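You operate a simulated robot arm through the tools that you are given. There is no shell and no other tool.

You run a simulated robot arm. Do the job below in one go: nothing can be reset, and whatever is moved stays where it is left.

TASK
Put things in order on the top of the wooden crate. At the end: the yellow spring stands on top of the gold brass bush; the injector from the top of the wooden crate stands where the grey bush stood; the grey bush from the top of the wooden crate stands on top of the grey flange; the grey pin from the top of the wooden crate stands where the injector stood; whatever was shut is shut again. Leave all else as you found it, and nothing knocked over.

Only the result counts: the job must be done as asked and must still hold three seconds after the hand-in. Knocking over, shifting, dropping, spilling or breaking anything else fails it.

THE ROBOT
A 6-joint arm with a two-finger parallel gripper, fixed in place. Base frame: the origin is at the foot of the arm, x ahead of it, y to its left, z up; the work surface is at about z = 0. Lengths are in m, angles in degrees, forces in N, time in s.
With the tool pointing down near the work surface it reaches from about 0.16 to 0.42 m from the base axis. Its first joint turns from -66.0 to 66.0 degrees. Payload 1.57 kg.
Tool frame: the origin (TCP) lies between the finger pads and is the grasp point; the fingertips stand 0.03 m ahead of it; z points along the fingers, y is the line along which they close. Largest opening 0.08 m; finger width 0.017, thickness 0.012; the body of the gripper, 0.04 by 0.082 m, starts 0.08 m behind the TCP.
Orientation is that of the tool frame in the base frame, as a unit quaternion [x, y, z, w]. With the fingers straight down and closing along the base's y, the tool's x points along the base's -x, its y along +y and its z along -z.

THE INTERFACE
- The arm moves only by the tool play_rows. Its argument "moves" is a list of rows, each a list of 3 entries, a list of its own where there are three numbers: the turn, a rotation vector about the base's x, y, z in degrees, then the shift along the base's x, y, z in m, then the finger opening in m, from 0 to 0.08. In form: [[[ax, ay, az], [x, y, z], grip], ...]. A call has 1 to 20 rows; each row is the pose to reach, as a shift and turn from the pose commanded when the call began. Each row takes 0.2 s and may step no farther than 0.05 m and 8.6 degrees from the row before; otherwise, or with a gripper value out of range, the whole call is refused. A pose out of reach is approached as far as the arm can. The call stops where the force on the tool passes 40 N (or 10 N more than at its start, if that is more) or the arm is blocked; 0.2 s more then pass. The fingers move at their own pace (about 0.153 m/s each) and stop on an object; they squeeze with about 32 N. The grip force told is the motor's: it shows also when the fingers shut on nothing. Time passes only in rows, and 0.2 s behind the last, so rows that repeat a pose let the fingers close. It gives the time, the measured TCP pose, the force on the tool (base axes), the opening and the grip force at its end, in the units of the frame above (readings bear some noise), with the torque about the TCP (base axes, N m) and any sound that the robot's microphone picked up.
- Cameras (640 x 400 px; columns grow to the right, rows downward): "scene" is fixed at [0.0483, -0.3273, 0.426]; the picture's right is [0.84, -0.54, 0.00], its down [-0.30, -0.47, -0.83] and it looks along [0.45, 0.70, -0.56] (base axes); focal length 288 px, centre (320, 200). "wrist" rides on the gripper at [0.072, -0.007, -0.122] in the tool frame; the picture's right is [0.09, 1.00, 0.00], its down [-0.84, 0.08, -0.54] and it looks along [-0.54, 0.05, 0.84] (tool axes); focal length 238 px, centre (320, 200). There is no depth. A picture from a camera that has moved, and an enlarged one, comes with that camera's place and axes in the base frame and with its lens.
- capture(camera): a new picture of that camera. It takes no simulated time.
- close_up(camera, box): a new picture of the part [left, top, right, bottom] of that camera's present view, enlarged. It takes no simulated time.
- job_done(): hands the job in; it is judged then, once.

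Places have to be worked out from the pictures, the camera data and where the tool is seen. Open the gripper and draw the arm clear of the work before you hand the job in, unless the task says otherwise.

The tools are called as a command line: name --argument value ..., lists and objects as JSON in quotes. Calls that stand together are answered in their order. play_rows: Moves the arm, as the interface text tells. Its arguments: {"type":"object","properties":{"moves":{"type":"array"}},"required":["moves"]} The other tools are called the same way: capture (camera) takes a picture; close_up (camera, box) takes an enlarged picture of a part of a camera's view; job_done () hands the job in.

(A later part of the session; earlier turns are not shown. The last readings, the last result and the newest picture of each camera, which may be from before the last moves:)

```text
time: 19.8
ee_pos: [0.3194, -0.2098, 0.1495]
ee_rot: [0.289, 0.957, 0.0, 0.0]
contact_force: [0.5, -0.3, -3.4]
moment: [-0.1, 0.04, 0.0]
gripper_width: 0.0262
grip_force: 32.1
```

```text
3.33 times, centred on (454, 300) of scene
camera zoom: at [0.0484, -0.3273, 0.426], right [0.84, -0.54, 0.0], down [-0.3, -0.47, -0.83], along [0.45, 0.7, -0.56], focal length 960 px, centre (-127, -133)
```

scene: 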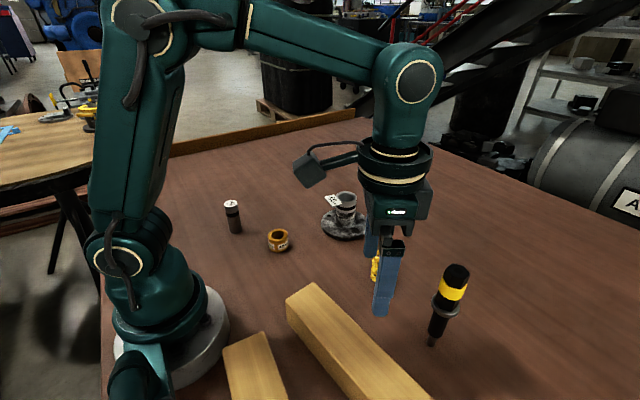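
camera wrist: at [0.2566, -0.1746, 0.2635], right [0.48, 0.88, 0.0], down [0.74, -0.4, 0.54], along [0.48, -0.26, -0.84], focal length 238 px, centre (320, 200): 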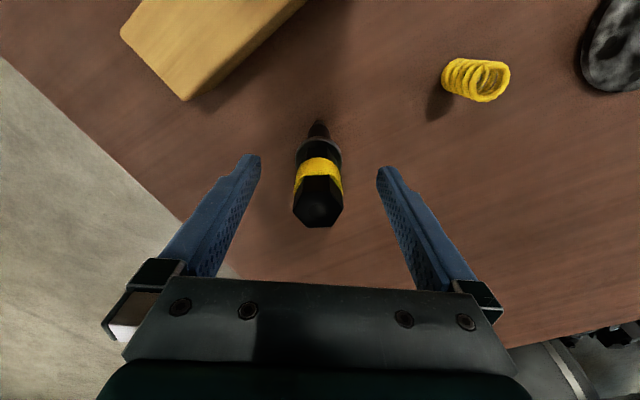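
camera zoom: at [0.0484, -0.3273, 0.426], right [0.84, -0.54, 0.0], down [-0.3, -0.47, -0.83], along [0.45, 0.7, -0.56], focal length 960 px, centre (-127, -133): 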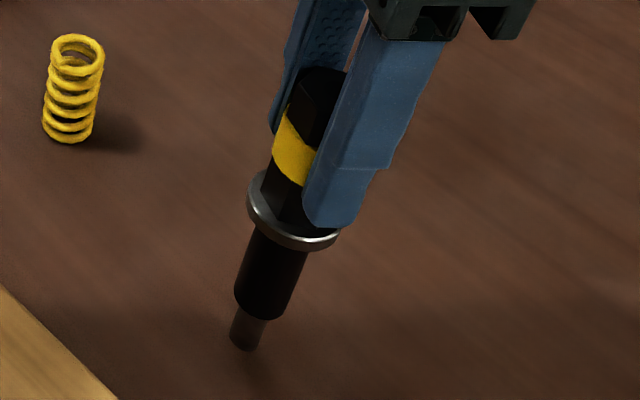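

Injector is held firmly (about 3 N weight), with its bottom 6 mm clear. I retract, rise to z 0.25, and swing around to the free grey-bush spot, turning the wrist to stay radial.

play_rows --moves '[[[0, 0, 0], [-0.015, 0.01, 0.02], 0.015], [[0, 0, 0], [-0.032, 0.022, 0.05], 0.015], [[0, 0, 0], [-0.035, 0.03, 0.085], 0.015], [[0, 0, 8], [-0.025, 0.06, 0.1], 0.015], [[0, 0, 16], [-0.02, 0.097, 0.1], 0.015], [[0, 0, 24], [-0.015, 0.135, 0.1], 0.015], [[0, 0, 32], [-0.015, 0.173, 0.1], 0.015], [[0, 0, 40], [-0.015, 0.211, 0.1], 0.015], [[0, 0, 48], [-0.02, 0.249, 0.1], 0.015], [[0, 0, 56], [-0.03, 0.286, 0.1], 0.015], [[0, 0, 64], [-0.045, 0.322, 0.1], 0.015], [[0, 0, 72], [-0.062, 0.357, 0.1], 0.015], [[0, 0, 78.5], [-0.08, 0.39, 0.1], 0.015], [[0, 0, 78.5], [-0.085, 0.41, 0.1], 0.015], [[0, 0, 78.5], [-0.085, 0.41, 0.1], 0.015]]'

capture --camera "wrist"

capture --camera "scene"

```text
time: 23.0
ee_pos: [0.2337, 0.2023, 0.2494]
ee_rot: [-0.381, 0.924, 0.0, 0.001]
contact_force: [0.3, 0.0, -3.6]
moment: [0.0, 0.03, 0.01]
gripper_width: 0.0236
grip_force: 32.0
```

```text
taken
camera wrist: at [0.1878, 0.1463, 0.3725], right [-0.77, 0.64, 0.0], down [0.54, 0.65, 0.54], along [0.35, 0.42, -0.84], focal length 238 px, centre (320, 200)
```

wrist: 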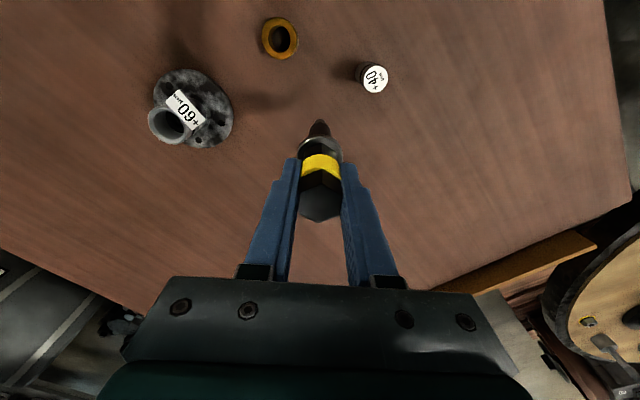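

```text
taken
```

scene: 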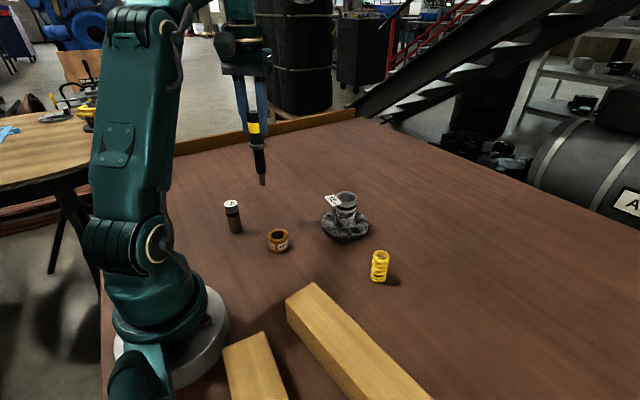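

Grip width shrank to 0.0236, so the injector may have turned within the pads. I zoom in to check its tilt.

close_up --camera "wrist" --box '[250, 100, 400, 240]'

close_up --camera "scene" --box '[210, 90, 310, 200]'

```text
2.86 times, centred on (325, 170) of wrist
camera zoom: at [0.1878, 0.1463, 0.3725], right [-0.77, 0.64, 0.0], down [0.54, 0.65, 0.54], along [0.35, 0.42, -0.84], focal length 681 px, centre (306, 286)
```

zoom: 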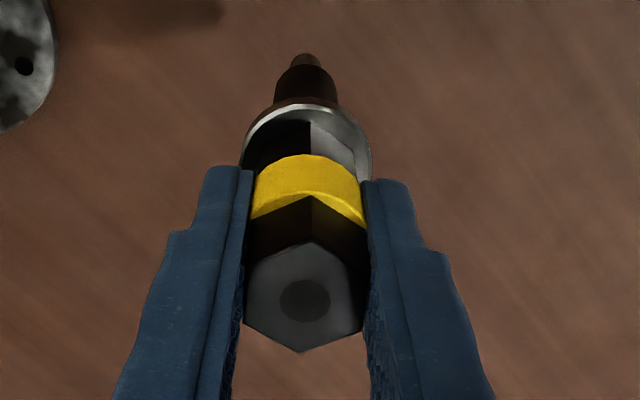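

```text
3.64 times, centred on (260, 145) of scene
camera zoom: at [0.0484, -0.3273, 0.426], right [0.84, -0.54, 0.0], down [-0.3, -0.47, -0.83], along [0.45, 0.7, -0.56], focal length 1047 px, centre (538, 400)
```

zoom: 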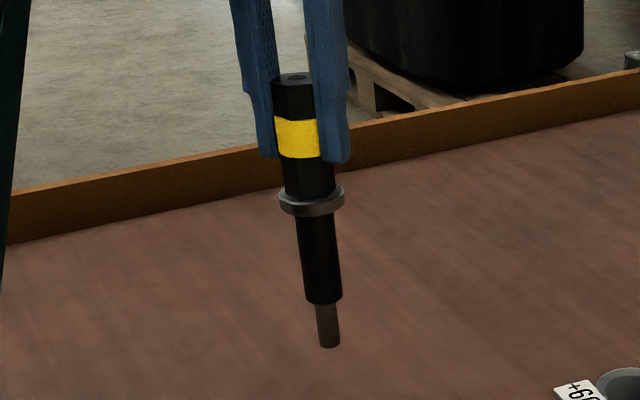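

It just rotated to sit on its hex flats and is still vertical. I move out and down to hover about 1.5 cm above the old grey-bush spot.

play_rows --moves '[[[0, 0, 0], [0.01, 0.018, -0.03], 0.015], [[0, 0, 0], [0.02, 0.036, -0.055], 0.015], [[0, 0, 0], [0.03, 0.054, -0.08], 0.015], [[0, 0, 0], [0.0375, 0.069, -0.09], 0.015], [[0, 0, 0], [0.0375, 0.069, -0.09], 0.015], [[0, 0, 0], [0.0375, 0.069, -0.09], 0.015]]'

capture --camera "wrist"

close_up --camera "scene" --box '[210, 120, 310, 230]'

```text
time: 24.4
ee_pos: [0.2733, 0.2702, 0.157]
ee_rot: [-0.381, 0.925, 0.0, 0.001]
contact_force: [0.2, -0.1, -1.6]
moment: [-0.03, 0.01, 0.02]
gripper_width: 0.0238
grip_force: 32.0
```

```text
taken
camera wrist: at [0.2285, 0.2144, 0.2808], right [-0.77, 0.64, 0.0], down [0.54, 0.64, 0.54], along [0.35, 0.42, -0.84], focal length 238 px, centre (320, 200)
```

wrist: 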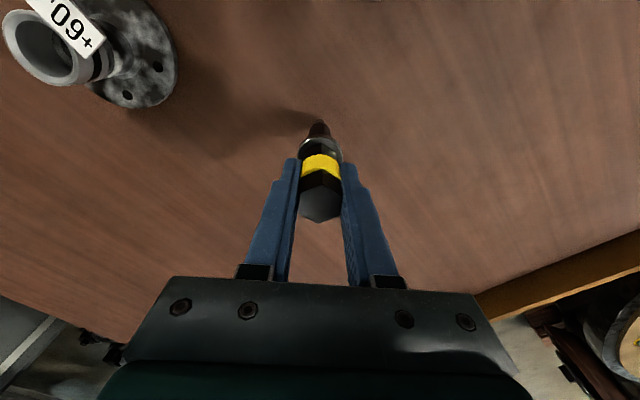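

```text
3.64 times, centred on (260, 175) of scene
camera zoom: at [0.0484, -0.3273, 0.426], right [0.84, -0.54, 0.0], down [-0.3, -0.47, -0.83], along [0.45, 0.7, -0.56], focal length 1047 px, centre (538, 291)
```

zoom: 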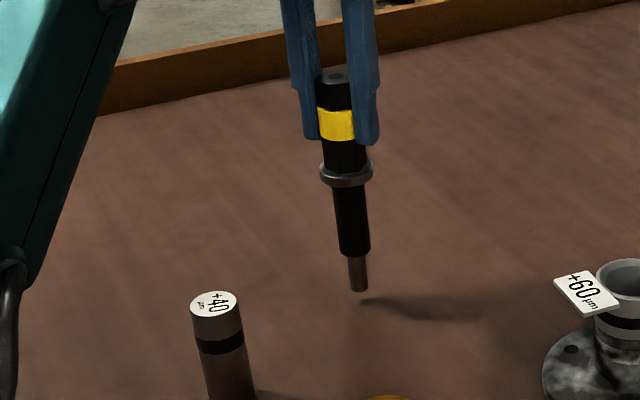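

Tip is about 2 mm off in x only. I correct by (-0.0018, +0.0004) and lower most of the way, then creep to contact.

play_rows --moves '[[[0, 0, 0], [-0.0018, 0.0004, -0.005], 0.015], [[0, 0, 0], [-0.0018, 0.0004, -0.01], 0.015], [[0, 0, 0], [-0.0018, 0.0004, -0.012], 0.015], [[0, 0, 0], [-0.0018, 0.0004, -0.012], 0.015]]'

close_up --camera "scene" --box '[240, 150, 304, 220]'

```text
time: 25.4
ee_pos: [0.2711, 0.2696, 0.1472]
ee_rot: [-0.381, 0.924, 0.001, 0.0]
contact_force: [0.6, 0.6, -3.3]
moment: [0.0, 0.01, -0.03]
gripper_width: 0.0237
grip_force: 31.7
```

```text
5.71 times, centred on (272, 185) of scene
camera zoom: at [0.0484, -0.3273, 0.426], right [0.84, -0.54, 0.0], down [-0.3, -0.47, -0.83], along [0.45, 0.7, -0.56], focal length 1646 px, centre (594, 286)
```

zoom: 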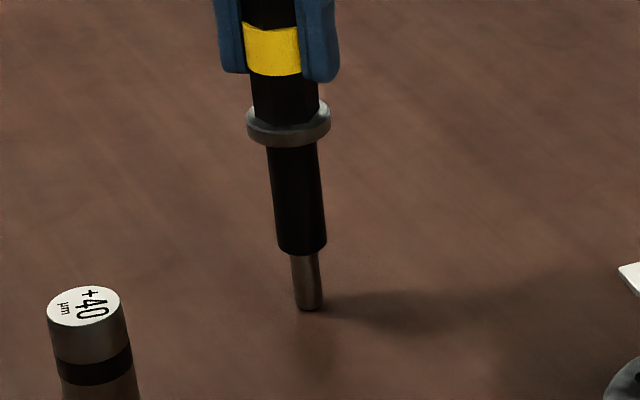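

Vertical and about 3–4 mm up. I creep down 1 mm at a time until the weight is taken by the table.

play_rows --moves '[[[0, 0, 0], [0, 0, -0.001], 0.015], [[0, 0, 0], [0, 0, -0.002], 0.015], [[0, 0, 0], [0, 0, -0.002], 0.015]]'

close_up --camera "scene" --box '[250, 180, 290, 210]'

```text
time: 26.2
ee_pos: [0.2716, 0.2703, 0.1456]
ee_rot: [-0.381, 0.924, 0.0, 0.001]
contact_force: [-3.1, -3.7, 18.7]
moment: [-0.48, 0.43, 0.04]
gripper_width: 0.0238
grip_force: 31.9
```

```text
13.33 times, centred on (270, 195) of scene
camera zoom: at [0.0483, -0.3274, 0.426], right [0.84, -0.54, 0.0], down [-0.3, -0.47, -0.83], along [0.45, 0.7, -0.56], focal length 3841 px, centre (987, 267)
```

zoom: 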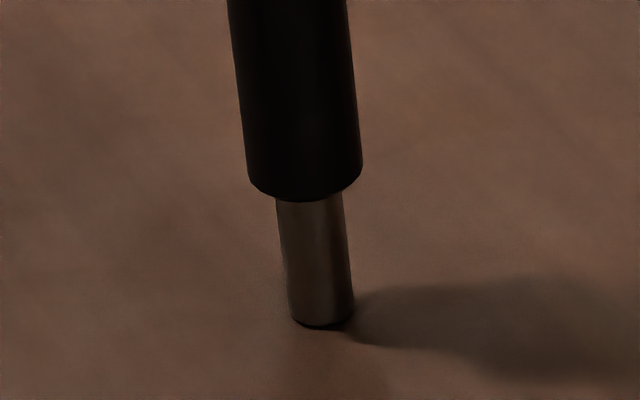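

Contact is pressing about 19 N with a radial sideways component. I back off in small steps to unload it before releasing.

play_rows --moves '[[[0, 0, 0], [0, 0, 0.0006], 0.015], [[0, 0, 0], [0, 0, 0.0006], 0.015]]'

close_up --camera "scene" --box '[250, 180, 290, 210]'

close_up --camera "wrist" --box '[250, 100, 400, 240]'

```text
time: 26.8
ee_pos: [0.2711, 0.2694, 0.1468]
ee_rot: [-0.381, 0.925, 0.0, 0.001]
contact_force: [0.8, -5.0, 17.0]
moment: [-0.66, -0.05, 0.0]
gripper_width: 0.0237
grip_force: 31.5
```

```text
13.33 times, centred on (270, 195) of scene
camera zoom: at [0.0483, -0.3274, 0.426], right [0.84, -0.54, 0.0], down [-0.3, -0.47, -0.83], along [0.45, 0.7, -0.56], focal length 3841 px, centre (987, 267)
```

zoom: 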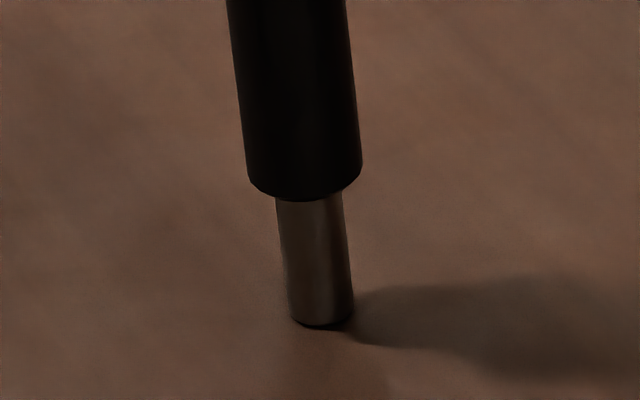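

```text
2.86 times, centred on (325, 170) of wrist
camera zoom: at [0.2246, 0.2147, 0.2694], right [-0.77, 0.64, 0.0], down [0.54, 0.64, 0.54], along [0.35, 0.42, -0.84], focal length 681 px, centre (306, 286)
```

zoom: 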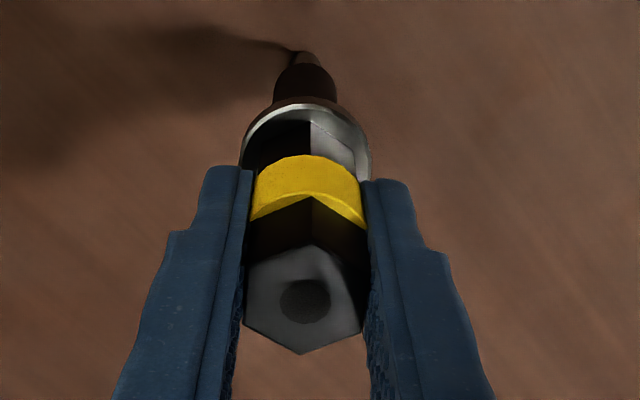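

Still 17 N of load; I raise another 1 mm and re-read.

play_rows --moves '[[[0, 0, 0], [0, 0, 0.0006], 0.015], [[0, 0, 0], [0, 0, 0.001], 0.015], [[0, 0, 0], [0, 0, 0.001], 0.015]]'

```text
time: 27.6
ee_pos: [0.2684, 0.2709, 0.1466]
ee_rot: [-0.381, 0.925, 0.0, -0.002]
contact_force: [0.0, 0.8, -3.1]
moment: [-0.03, -0.04, -0.01]
gripper_width: 0.0237
grip_force: 32.2
```

Now just free of the table. I lower 0.5 mm for a light touch.

play_rows --moves '[[[0, 0, 0], [0, 0, -0.0005], 0.015], [[0, 0, 0], [0, 0, -0.0005], 0.015]]'

close_up --camera "scene" --box '[220, 110, 320, 210]'

close_up --camera "scene" --box '[250, 180, 290, 210]'

```text
time: 28.2
ee_pos: [0.27, 0.2703, 0.1465]
ee_rot: [-0.381, 0.924, 0.0, 0.0]
contact_force: [-0.8, 0.6, -2.3]
moment: [-0.02, -0.05, 0.0]
gripper_width: 0.0235
grip_force: 31.7
```

```text
4.00 times, centred on (270, 160) of scene
camera zoom: at [0.0484, -0.3273, 0.426], right [0.84, -0.54, 0.0], down [-0.3, -0.47, -0.83], along [0.45, 0.7, -0.56], focal length 1152 px, centre (520, 360)
```

zoom: 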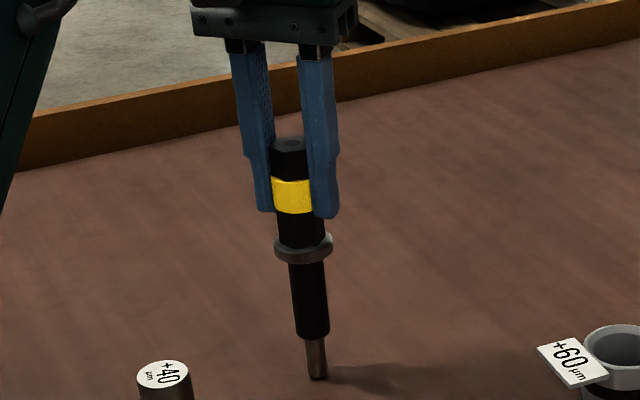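

```text
13.33 times, centred on (270, 195) of scene
camera zoom: at [0.0484, -0.3273, 0.426], right [0.84, -0.54, 0.0], down [-0.3, -0.47, -0.83], along [0.45, 0.7, -0.56], focal length 3841 px, centre (987, 267)
```

zoom: 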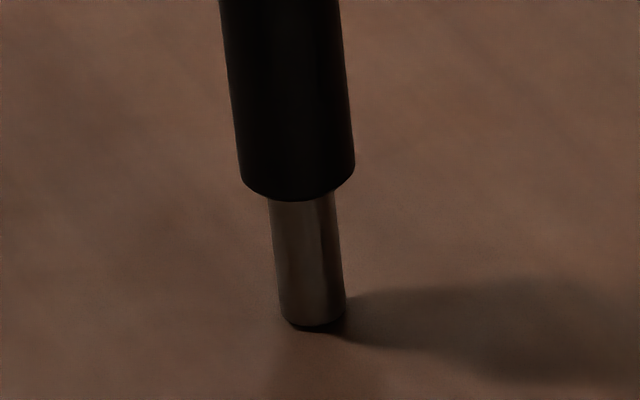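

Vertical and on target (tip at pixel 269.5, 204.5 against the bush's 270, 204). Another 0.4 mm down for a light touch.

play_rows --moves '[[[0, 0, 0], [0, 0, -0.0004], 0.015], [[0, 0, 0], [0, 0, -0.0004], 0.015]]'

```text
time: 28.8
ee_pos: [0.2703, 0.2701, 0.1467]
ee_rot: [-0.381, 0.925, 0.0, 0.0]
contact_force: [-0.7, -0.3, -3.0]
moment: [0.0, -0.02, -0.02]
gripper_width: 0.0237
grip_force: 32.3
```

Still fully carried; another 0.4 mm.

play_rows --moves '[[[0, 0, 0], [0, 0, -0.0004], 0.015], [[0, 0, 0], [0, 0, -0.0004], 0.015]]'

```text
time: 29.4
ee_pos: [0.2711, 0.2698, 0.1453]
ee_rot: [-0.381, 0.925, 0.0, 0.0]
contact_force: [-1.0, -1.2, 2.1]
moment: [-0.17, 0.05, 0.03]
gripper_width: 0.0237
grip_force: 32.5
```

Light contact (about 2 N net). I open slowly.

play_rows --moves '[[[0, 0, 0], [0, 0, 0], 0.0245], [[0, 0, 0], [0, 0, 0], 0.027], [[0, 0, 0], [0, 0, 0], 0.032], [[0, 0, 0], [0, 0, 0], 0.032]]'

close_up --camera "wrist" --box '[250, 100, 400, 240]'

close_up --camera "scene" --box '[220, 110, 320, 210]'

```text
time: 30.4
ee_pos: [0.2703, 0.2708, 0.145]
ee_rot: [-0.381, 0.924, 0.0, 0.0]
contact_force: [0.8, 0.3, -0.1]
moment: [0.0, -0.03, -0.01]
gripper_width: 0.0323
grip_force: 0.0
```

```text
2.86 times, centred on (325, 170) of wrist
camera zoom: at [0.2239, 0.2146, 0.2693], right [-0.77, 0.64, 0.0], down [0.54, 0.64, 0.54], along [0.35, 0.42, -0.84], focal length 681 px, centre (306, 286)
```

zoom: 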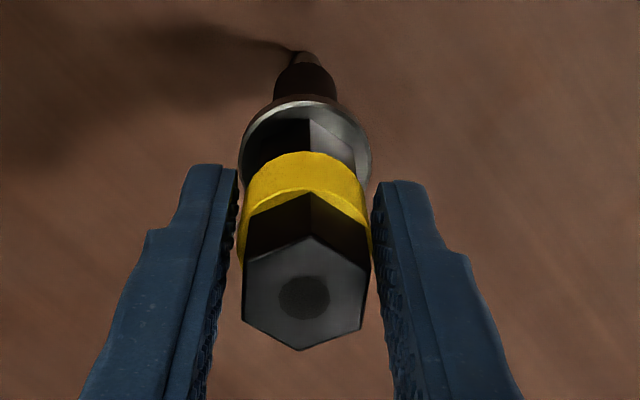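

```text
4.00 times, centred on (270, 160) of scene
camera zoom: at [0.0483, -0.3273, 0.426], right [0.84, -0.54, 0.0], down [-0.3, -0.47, -0.83], along [0.45, 0.7, -0.56], focal length 1152 px, centre (520, 360)
```

zoom: 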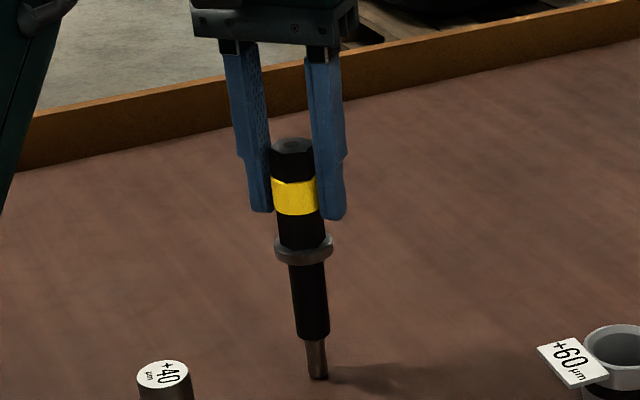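

Injector stands on its own. I open fully and withdraw straight back toward the base, then look at the pin.

play_rows --moves '[[[0, 0, 0], [0, 0, 0], 0.06], [[0, 0, 0], [0, 0, 0], 0.08], [[0, 0, 0], [-0.0142, -0.0141, 0], 0.08], [[0, 0, 0], [-0.0354, -0.0352, 0], 0.08], [[0, 0, 0], [-0.0567, -0.0563, 0], 0.08], [[0, 0, 0], [-0.078, -0.078, 0.01], 0.08], [[0, 0, 0], [-0.09, -0.085, 0.03], 0.08], [[0, 0, 0], [-0.09, -0.085, 0.03], 0.08]]'

capture --camera "wrist"

capture --camera "scene"

```text
time: 32.2
ee_pos: [0.1787, 0.1843, 0.1761]
ee_rot: [-0.382, 0.924, -0.001, 0.0]
contact_force: [0.4, 0.2, -0.8]
moment: [0.0, 0.0, 0.01]
gripper_width: 0.08
grip_force: 0.1
```

```text
taken
camera wrist: at [0.1327, 0.1299, 0.2998], right [-0.77, 0.64, 0.0], down [0.54, 0.64, 0.54], along [0.35, 0.42, -0.84], focal length 238 px, centre (320, 200)
```

wrist: 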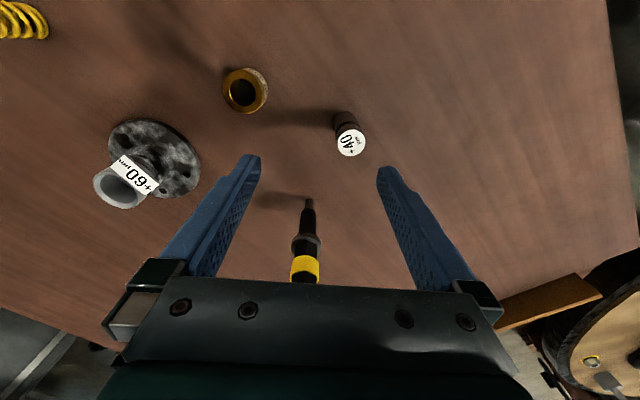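

```text
taken
```

scene: 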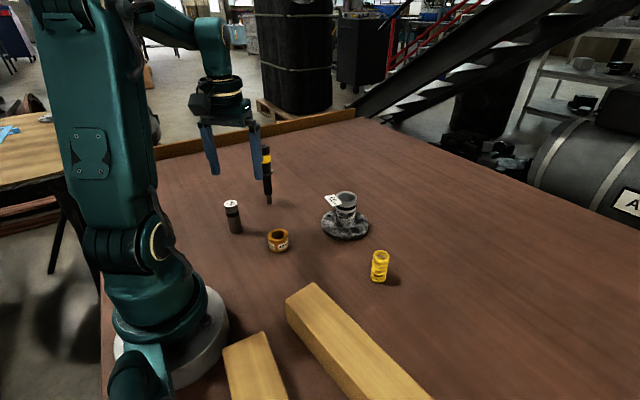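

The injector stands freely. The pin works out to about (0.1593, 0.2065), 0.075 tall; I move over it at z≈0.13 and re-check.

play_rows --moves '[[[0, 0, 0], [-0.0195, 0.0223, -0.01], 0.08], [[0, 0, 0], [-0.0195, 0.0223, -0.044], 0.08], [[0, 0, 0], [-0.0195, 0.0223, -0.044], 0.08]]'

capture --camera "wrist"

close_up --camera "wrist" --box '[250, 90, 400, 200]'

```text
time: 33.0
ee_pos: [0.1594, 0.2084, 0.1298]
ee_rot: [-0.381, 0.925, 0.0, 0.0]
contact_force: [0.3, -0.2, -0.2]
moment: [-0.02, -0.01, 0.0]
gripper_width: 0.08
grip_force: 0.1
```

```text
taken
camera wrist: at [0.1125, 0.1525, 0.2532], right [-0.77, 0.64, 0.0], down [0.54, 0.64, 0.54], along [0.35, 0.42, -0.84], focal length 238 px, centre (320, 200)
```

wrist: 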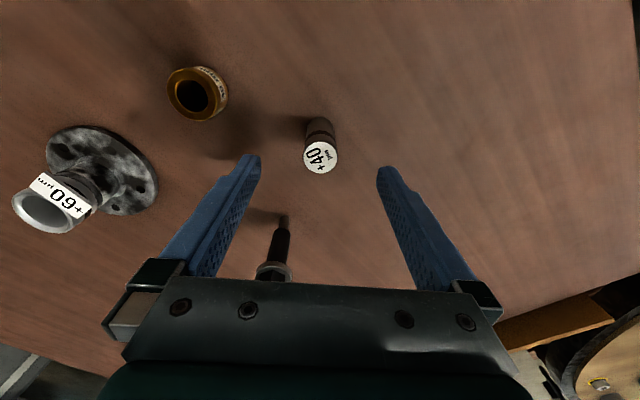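

```text
3.64 times, centred on (325, 145) of wrist
camera zoom: at [0.1125, 0.1525, 0.2532], right [-0.77, 0.64, 0.0], down [0.54, 0.64, 0.54], along [0.35, 0.42, -0.84], focal length 867 px, centre (302, 400)
```

zoom: 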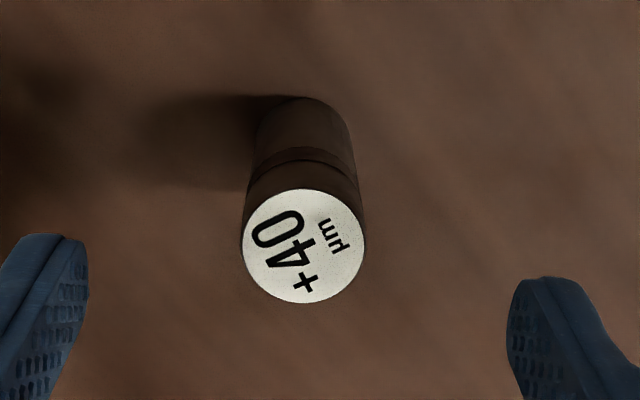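

Aligned within 2 mm. I descend around the pin to z≈0.045 and close.

play_rows --moves '[[[0, 0, 0], [0.0013, 0.0013, -0.02], 0.08], [[0, 0, 0], [0.0013, 0.0013, -0.055], 0.08], [[0, 0, 0], [0.0013, 0.0013, -0.085], 0.08], [[0, 0, 0], [0.0013, 0.0013, -0.085], 0.05], [[0, 0, 0], [0.0013, 0.0013, -0.085], 0.032], [[0, 0, 0], [0.0013, 0.0013, -0.085], 0.024], [[0, 0, 0], [0.0013, 0.0013, -0.085], 0.015], [[0, 0, 0], [0.0013, 0.0013, -0.085], 0.015]]'

close_up --camera "wrist" --box '[250, 90, 400, 240]'

close_up --camera "scene" --box '[180, 150, 308, 250]'

```text
time: 34.8
ee_pos: [0.1608, 0.2068, 0.0442]
ee_rot: [-0.381, 0.924, 0.0, 0.0]
contact_force: [0.9, -0.9, -0.4]
moment: [0.01, -0.02, -0.02]
gripper_width: 0.0275
grip_force: 31.6
```

```text
2.67 times, centred on (325, 165) of wrist
camera zoom: at [0.1159, 0.1506, 0.168], right [-0.77, 0.64, 0.0], down [0.54, 0.64, 0.54], along [0.35, 0.42, -0.84], focal length 636 px, centre (307, 293)
```

zoom: 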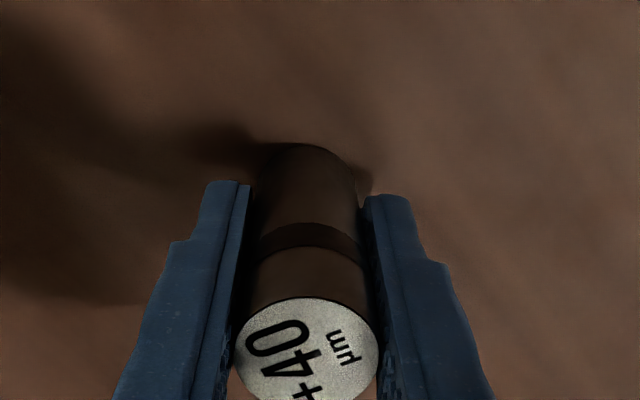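

```text
4.00 times, centred on (244, 200) of scene
camera zoom: at [0.0483, -0.3273, 0.426], right [0.84, -0.54, 0.0], down [-0.3, -0.47, -0.83], along [0.45, 0.7, -0.56], focal length 1152 px, centre (624, 200)
```

zoom: 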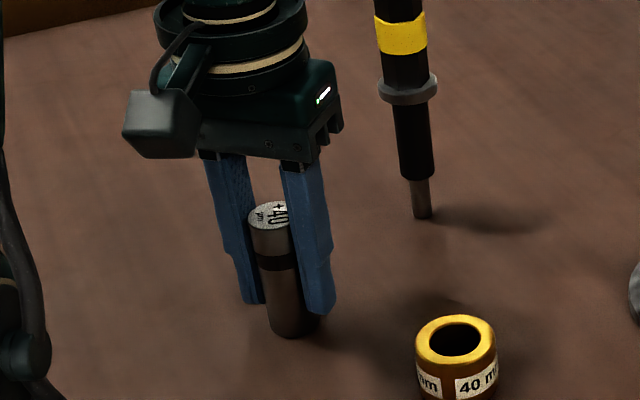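

Pin gripped (0.0275 m). I lift, swing around to the injector's old spot turning the wrist back, and hover there.

play_rows --moves '[[[0, 0, 0], [0, 0, 0.02], 0.015], [[0, 0, 0], [0, 0, 0.06], 0.015], [[0, 0, 0], [0, 0, 0.1], 0.015], [[0, 0, -6], [0.02, -0.03, 0.115], 0.015], [[0, 0, -14], [0.04, -0.068, 0.115], 0.015], [[0, 0, -22], [0.06, -0.106, 0.115], 0.015], [[0, 0, -30], [0.08, -0.144, 0.115], 0.015], [[0, 0, -38], [0.1, -0.18, 0.115], 0.015], [[0, 0, -46], [0.113, -0.218, 0.115], 0.015], [[0, 0, -54], [0.118, -0.257, 0.115], 0.015], [[0, 0, -62], [0.118, -0.296, 0.115], 0.015], [[0, 0, -70], [0.118, -0.335, 0.115], 0.015], [[0, 0, -78.5], [0.125, -0.37, 0.115], 0.015], [[0, 0, -78.5], [0.14, -0.395, 0.105], 0.015], [[0, 0, -78.5], [0.148, -0.408, 0.085], 0.015], [[0, 0, -78.5], [0.148, -0.408, 0.065], 0.015], [[0, 0, -78.5], [0.148, -0.408, 0.065], 0.015]]'

capture --camera "wrist"

capture --camera "scene"

```text
time: 38.4
ee_pos: [0.3096, -0.2021, 0.1105]
ee_rot: [0.29, 0.957, 0.0, 0.001]
contact_force: [0.7, 0.7, -2.6]
moment: [0.02, 0.0, 0.0]
gripper_width: 0.0274
grip_force: 31.6
```

```text
taken
camera wrist: at [0.2464, -0.1669, 0.2345], right [0.48, 0.88, 0.0], down [0.74, -0.4, 0.54], along [0.48, -0.26, -0.84], focal length 238 px, centre (320, 200)
```

wrist: 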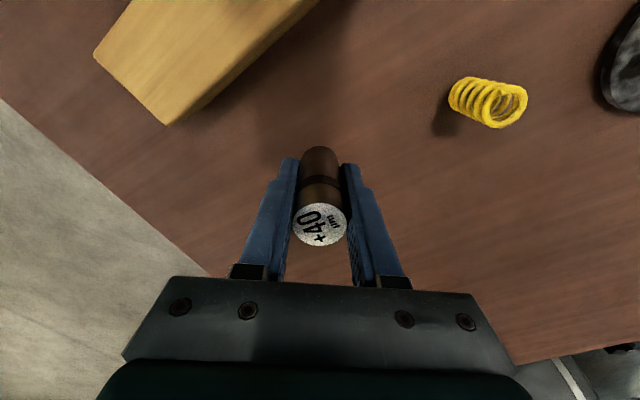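

```text
taken
```

scene: 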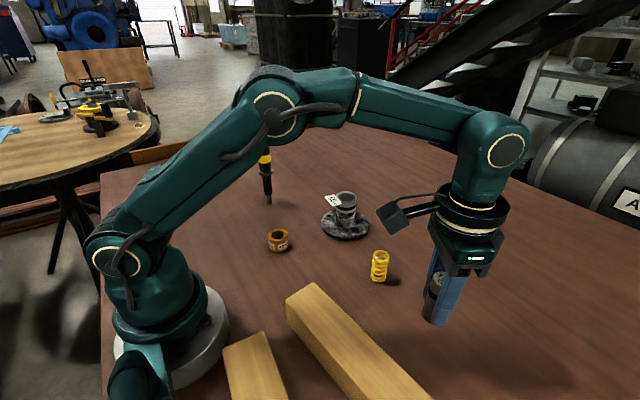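

I shift onto (0.317, -0.209) and lower to about 5 mm above the surface, then check against the injector's original footprint pixel (430.7, 345.5).

play_rows --moves '[[[0, 0, 0], [0.0074, -0.007, -0.01], 0.015], [[0, 0, 0], [0.0074, -0.007, -0.04], 0.015], [[0, 0, 0], [0.0074, -0.007, -0.06], 0.015], [[0, 0, 0], [0.0074, -0.007, -0.06], 0.015]]'

close_up --camera "scene" --box '[400, 290, 480, 360]'

close_up --camera "wrist" --box '[250, 90, 400, 240]'

```text
time: 39.4
ee_pos: [0.3174, -0.2049, 0.0517]
ee_rot: [0.289, 0.957, 0.0, 0.0]
contact_force: [-0.4, -0.3, -2.1]
moment: [0.01, -0.02, -0.02]
gripper_width: 0.0273
grip_force: 32.1
```

```text
5.71 times, centred on (440, 325) of scene
camera zoom: at [0.0484, -0.3273, 0.426], right [0.84, -0.54, 0.0], down [-0.3, -0.47, -0.83], along [0.45, 0.7, -0.56], focal length 1646 px, centre (-366, -514)
```

zoom: 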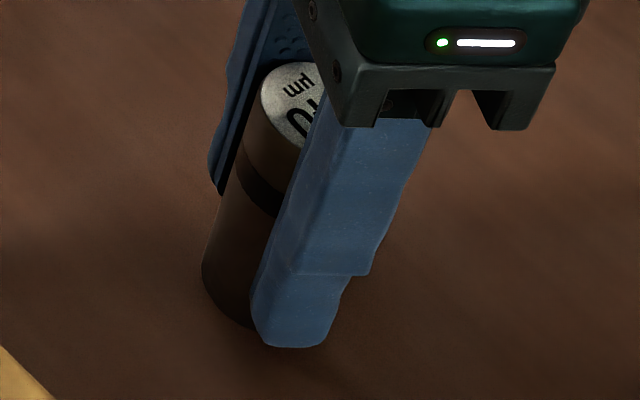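

```text
2.67 times, centred on (325, 165) of wrist
camera zoom: at [0.2532, -0.1714, 0.1751], right [0.48, 0.88, 0.0], down [0.74, -0.4, 0.54], along [0.48, -0.26, -0.84], focal length 636 px, centre (307, 293)
```

zoom: 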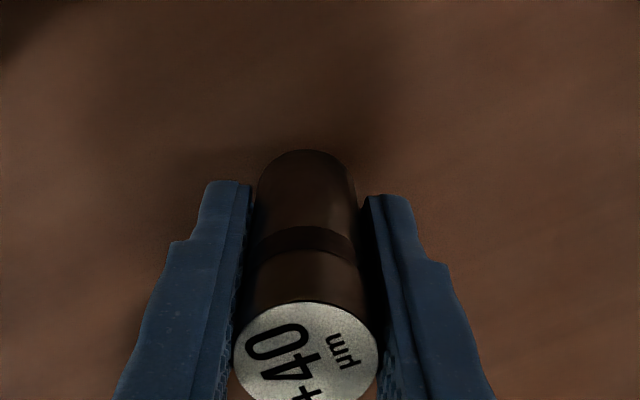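

The measured y is -0.205, so the pin needs about 4 mm more in -y, which matches the pixel offset. I correct by (0.001, -0.0043) and lower 5 mm.

play_rows --moves '[[[0, 0, 0], [0.001, -0.0043, 0], 0.015], [[0, 0, 0], [0.001, -0.0043, -0.005], 0.015], [[0, 0, 0], [0.001, -0.0043, -0.005], 0.015]]'

close_up --camera "scene" --box '[400, 290, 480, 360]'

```text
time: 40.2
ee_pos: [0.3166, -0.2099, 0.0478]
ee_rot: [0.29, 0.957, 0.0, 0.0]
contact_force: [-0.3, 0.1, -2.7]
moment: [-0.01, -0.01, -0.01]
gripper_width: 0.0276
grip_force: 32.4
```

```text
5.71 times, centred on (440, 325) of scene
camera zoom: at [0.0484, -0.3273, 0.426], right [0.84, -0.54, 0.0], down [-0.3, -0.47, -0.83], along [0.45, 0.7, -0.56], focal length 1646 px, centre (-366, -514)
```

zoom: 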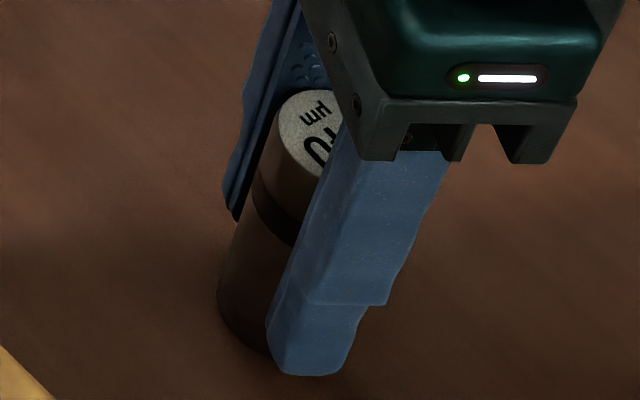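

Now the pin's base centre matches the target pixel. I creep down to contact.

play_rows --moves '[[[0, 0, 0], [0, 0, -0.001], 0.015], [[0, 0, 0], [0, 0, -0.002], 0.015], [[0, 0, 0], [0, 0, -0.002], 0.015]]'

```text
time: 41.0
ee_pos: [0.3174, -0.2109, 0.044]
ee_rot: [0.29, 0.957, 0.0, 0.0]
contact_force: [-6.8, 2.8, 17.4]
moment: [0.13, 0.3, -0.01]
gripper_width: 0.0273
grip_force: 32.0
```

Contact at 17 N; I back off 1 mm to unload it.

play_rows --moves '[[[0, 0, 0], [0, 0, 0.001], 0.015], [[0, 0, 0], [0, 0, 0.001], 0.015]]'

```text
time: 41.6
ee_pos: [0.3178, -0.2102, 0.0446]
ee_rot: [0.29, 0.957, 0.0, 0.0]
contact_force: [0.8, 0.5, -1.7]
moment: [-0.01, -0.01, -0.01]
gripper_width: 0.0275
grip_force: 32.3
```

Almost unloaded and within 1 mm of the table. I lower 0.4 mm, then open slowly.

play_rows --moves '[[[0, 0, 0], [0, 0, -0.0004], 0.015], [[0, 0, 0], [0, 0, -0.0004], 0.015], [[0, 0, 0], [0, 0, -0.0004], 0.0285], [[0, 0, 0], [0, 0, -0.0004], 0.034], [[0, 0, 0], [0, 0, -0.0004], 0.05], [[0, 0, 0], [0, 0, -0.0004], 0.05]]'

close_up --camera "scene" --box '[400, 290, 480, 360]'

close_up --camera "wrist" --box '[250, 90, 400, 240]'

```text
time: 43.0
ee_pos: [0.3179, -0.2097, 0.045]
ee_rot: [0.289, 0.957, 0.0, 0.0]
contact_force: [-0.3, 0.5, -0.3]
moment: [0.0, -0.02, 0.02]
gripper_width: 0.0501
grip_force: 0.1
```

```text
5.71 times, centred on (440, 325) of scene
camera zoom: at [0.0483, -0.3273, 0.426], right [0.84, -0.54, 0.0], down [-0.3, -0.47, -0.83], along [0.45, 0.7, -0.56], focal length 1646 px, centre (-366, -514)
```

zoom: 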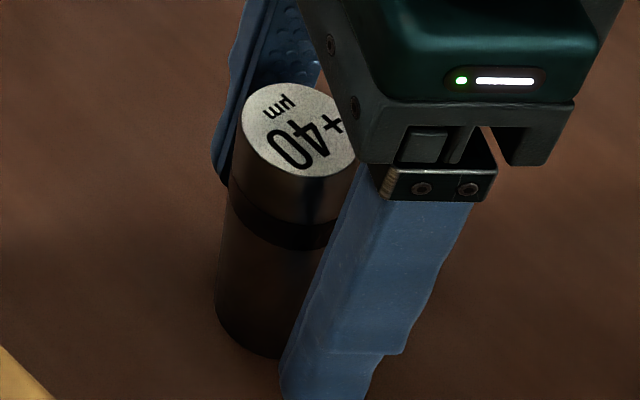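

```text
2.67 times, centred on (325, 165) of wrist
camera zoom: at [0.2551, -0.1765, 0.1679], right [0.48, 0.88, 0.0], down [0.74, -0.4, 0.54], along [0.48, -0.26, -0.84], focal length 636 px, centre (307, 293)
```

zoom: 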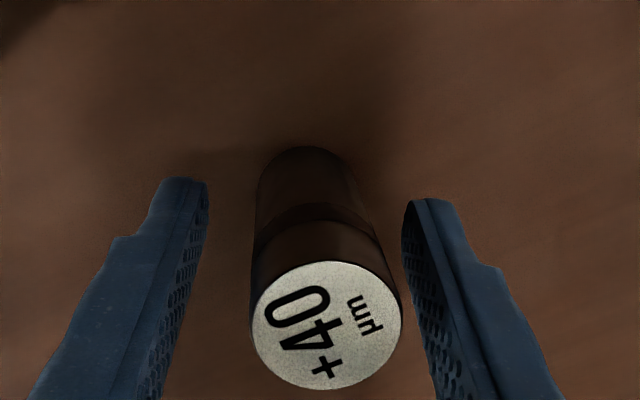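

The pin's top looks shifted relative to before, so it may be rocking or leaning. I wait a moment without moving and look again.

play_rows --moves '[[[0, 0, 0], [0, 0, 0], 0.05], [[0, 0, 0], [0, 0, 0], 0.05]]'

close_up --camera "scene" --box '[400, 290, 480, 360]'

close_up --camera "wrist" --box '[250, 90, 400, 240]'

```text
time: 43.6
ee_pos: [0.3179, -0.2106, 0.045]
ee_rot: [0.291, 0.957, 0.0, -0.001]
contact_force: [0.2, -0.1, 1.0]
moment: [-0.01, 0.02, -0.02]
gripper_width: 0.0501
grip_force: 0.0
```

```text
5.71 times, centred on (440, 325) of scene
camera zoom: at [0.0483, -0.3273, 0.426], right [0.84, -0.54, 0.0], down [-0.3, -0.47, -0.83], along [0.45, 0.7, -0.56], focal length 1646 px, centre (-366, -514)
```

zoom: 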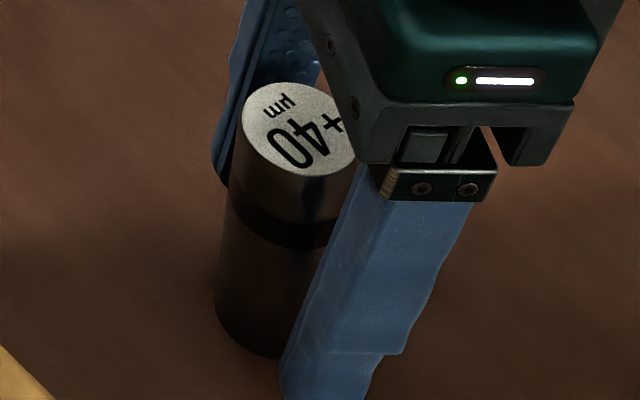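

```text
2.67 times, centred on (325, 165) of wrist
camera zoom: at [0.2551, -0.1765, 0.1679], right [0.48, 0.88, 0.0], down [0.74, -0.4, 0.54], along [0.48, -0.26, -0.84], focal length 636 px, centre (307, 293)
```

zoom: 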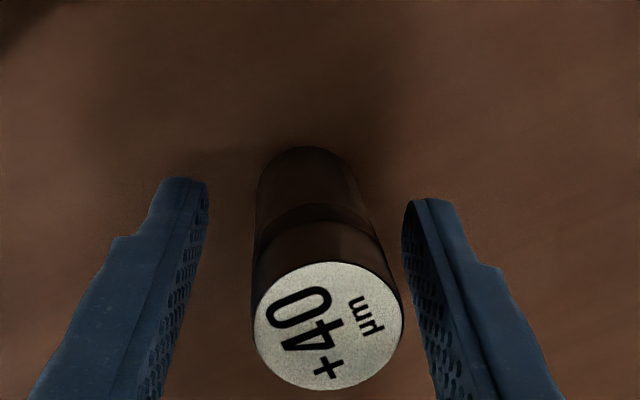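

The pin is leaning about 7° toward the base with nothing obviously touching it. I zoom on its foot and sides to find out why before moving anything.

close_up --camera "wrist" --box '[290, 130, 360, 175]'

close_up --camera "scene" --box '[420, 320, 468, 360]'

capture --camera "scene"

capture --camera "wrist"

```text
8.89 times, centred on (325, 152) of wrist
camera zoom: at [0.2551, -0.1765, 0.1679], right [0.48, 0.88, 0.0], down [0.74, -0.4, 0.54], along [0.48, -0.26, -0.84], focal length 2119 px, centre (276, 622)
```

zoom: 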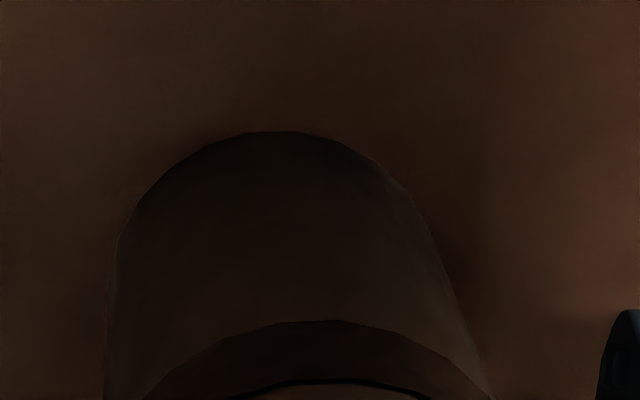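

```text
10.00 times, centred on (444, 340) of scene
camera zoom: at [0.0483, -0.3273, 0.426], right [0.84, -0.54, 0.0], down [-0.3, -0.47, -0.83], along [0.45, 0.7, -0.56], focal length 2880 px, centre (-920, -1200)
```

zoom: 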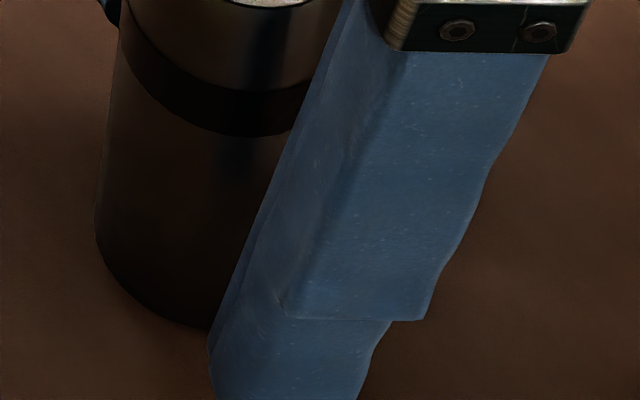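

```text
taken
```

scene: 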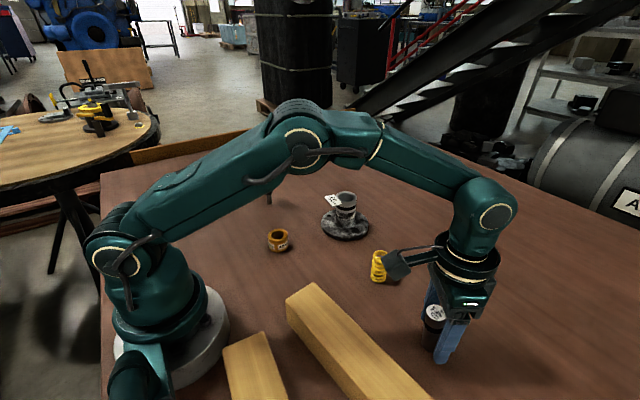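

```text
taken
camera wrist: at [0.2551, -0.1765, 0.1679], right [0.48, 0.88, 0.0], down [0.74, -0.4, 0.54], along [0.48, -0.26, -0.84], focal length 238 px, centre (320, 200)
```

wrist: 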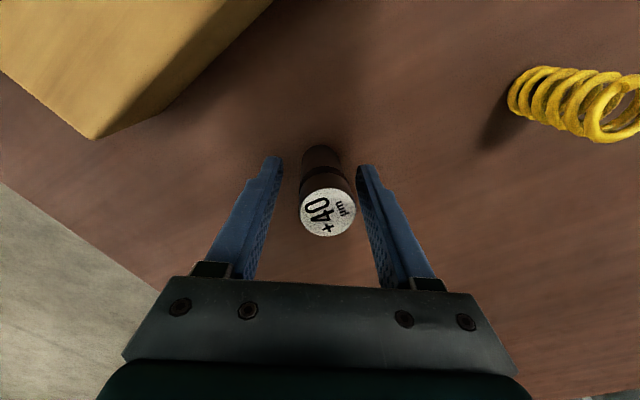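

Nothing visibly supports the lean. I wait one more second in place to see whether it is static.

play_rows --moves '[[[0, 0, 0], [0, 0, 0], 0.05], [[0, 0, 0], [0, 0, 0], 0.05], [[0, 0, 0], [0, 0, 0], 0.05], [[0, 0, 0], [0, 0, 0], 0.05]]'

close_up --camera "wrist" --box '[250, 90, 400, 240]'

close_up --camera "scene" --box '[400, 290, 480, 360]'

```text
time: 44.6
ee_pos: [0.3186, -0.2106, 0.0444]
ee_rot: [0.29, 0.957, 0.0, 0.0]
contact_force: [0.5, 0.6, -0.4]
moment: [-0.01, -0.01, -0.03]
gripper_width: 0.0497
grip_force: 0.1
```

```text
2.67 times, centred on (325, 165) of wrist
camera zoom: at [0.2551, -0.1764, 0.1679], right [0.48, 0.88, 0.0], down [0.74, -0.4, 0.54], along [0.48, -0.26, -0.84], focal length 636 px, centre (307, 293)
```

zoom: 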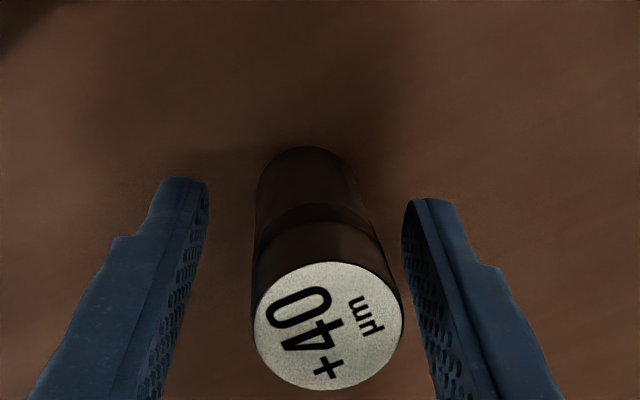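

```text
5.71 times, centred on (440, 325) of scene
camera zoom: at [0.0483, -0.3273, 0.426], right [0.84, -0.54, 0.0], down [-0.3, -0.47, -0.83], along [0.45, 0.7, -0.56], focal length 1646 px, centre (-366, -514)
```

zoom: 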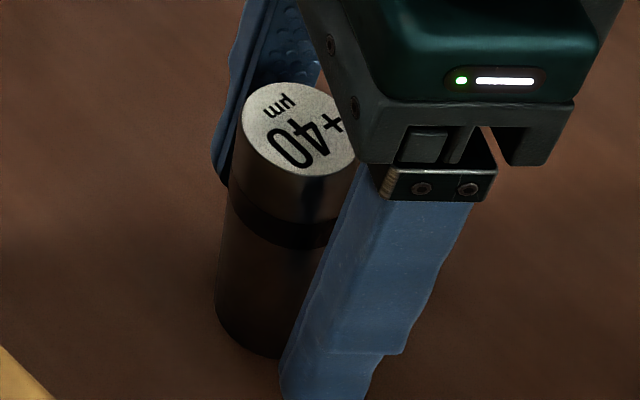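

It's static but tilted, so I re-grip to regain control rather than risk it falling, then lift slightly and inspect the pin and the surface below.

play_rows --moves '[[[0, 0, 0], [0, 0, 0], 0.036], [[0, 0, 0], [0, 0, 0], 0.03], [[0, 0, 0], [0, 0, 0], 0.02], [[0, 0, 0], [0, 0, 0], 0.015], [[0, 0, 0], [0, 0, 0], 0.015]]'

close_up --camera "wrist" --box '[250, 90, 400, 240]'

close_up --camera "scene" --box '[400, 290, 480, 360]'

```text
time: 45.8
ee_pos: [0.3176, -0.2108, 0.0445]
ee_rot: [0.29, 0.957, 0.001, 0.0]
contact_force: [-0.3, -0.4, -0.3]
moment: [-0.01, -0.01, 0.01]
gripper_width: 0.0276
grip_force: 31.5
```

```text
2.67 times, centred on (325, 165) of wrist
camera zoom: at [0.2551, -0.1765, 0.1678], right [0.48, 0.88, 0.0], down [0.74, -0.4, 0.54], along [0.48, -0.26, -0.84], focal length 636 px, centre (307, 293)
```

zoom: 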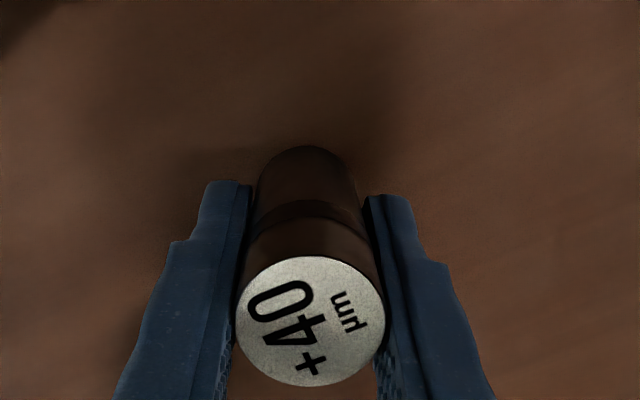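

```text
5.71 times, centred on (440, 325) of scene
camera zoom: at [0.0483, -0.3273, 0.426], right [0.84, -0.54, 0.0], down [-0.3, -0.47, -0.83], along [0.45, 0.7, -0.56], focal length 1646 px, centre (-366, -514)
```

zoom: 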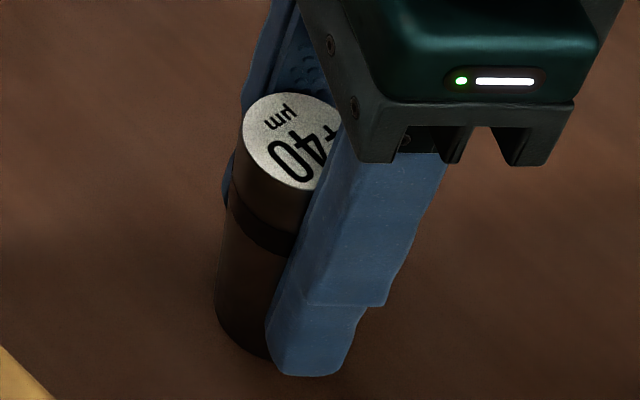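

Y-tilt is gone, while a ~6° lean about the closing axis remains. I lift 2 cm to inspect the spot and the pin's bottom.

play_rows --moves '[[[0, 0, 0], [0, 0, 0.008], 0.015], [[0, 0, 0], [0, 0, 0.025], 0.015], [[0, 0, 0], [0, 0, 0.025], 0.015]]'

close_up --camera "wrist" --box '[250, 90, 400, 240]'

close_up --camera "scene" --box '[400, 280, 480, 350]'

capture --camera "wrist"

```text
time: 46.6
ee_pos: [0.3194, -0.213, 0.071]
ee_rot: [0.29, 0.957, 0.0, 0.0]
contact_force: [0.0, -0.2, -1.8]
moment: [-0.03, -0.02, 0.01]
gripper_width: 0.0274
grip_force: 31.7
```

```text
2.67 times, centred on (325, 165) of wrist
camera zoom: at [0.2549, -0.1789, 0.1948], right [0.48, 0.88, 0.0], down [0.74, -0.4, 0.54], along [0.48, -0.26, -0.84], focal length 636 px, centre (307, 293)
```

zoom: 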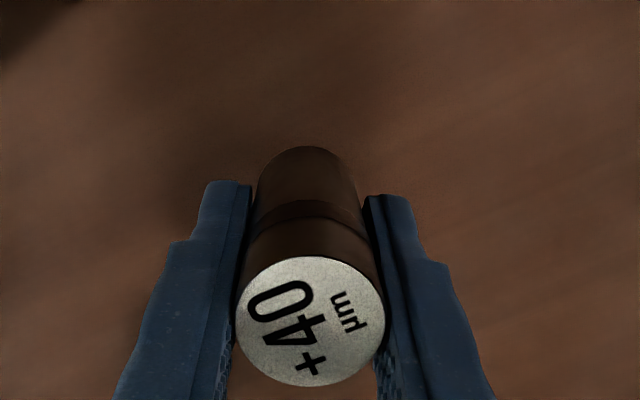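

```text
5.71 times, centred on (440, 315) of scene
camera zoom: at [0.0484, -0.3273, 0.426], right [0.84, -0.54, 0.0], down [-0.3, -0.47, -0.83], along [0.45, 0.7, -0.56], focal length 1646 px, centre (-366, -457)
```

zoom: 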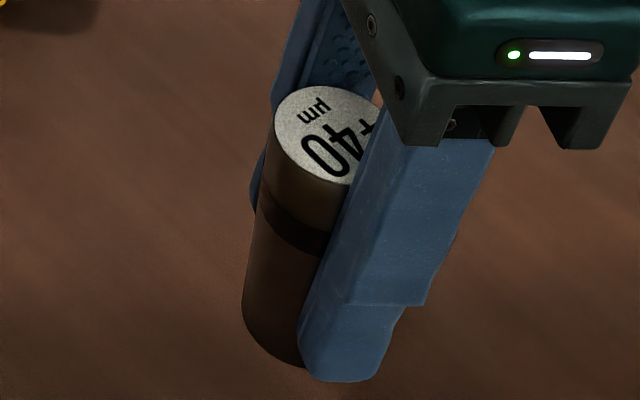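

```text
taken
camera wrist: at [0.2549, -0.1789, 0.1948], right [0.48, 0.88, 0.0], down [0.74, -0.4, 0.54], along [0.48, -0.26, -0.84], focal length 238 px, centre (320, 200)
```

wrist: 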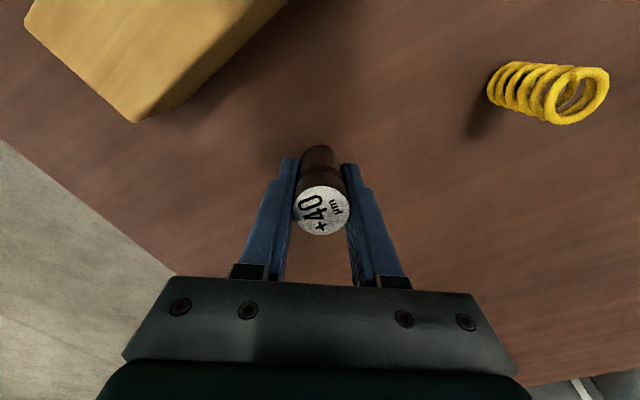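

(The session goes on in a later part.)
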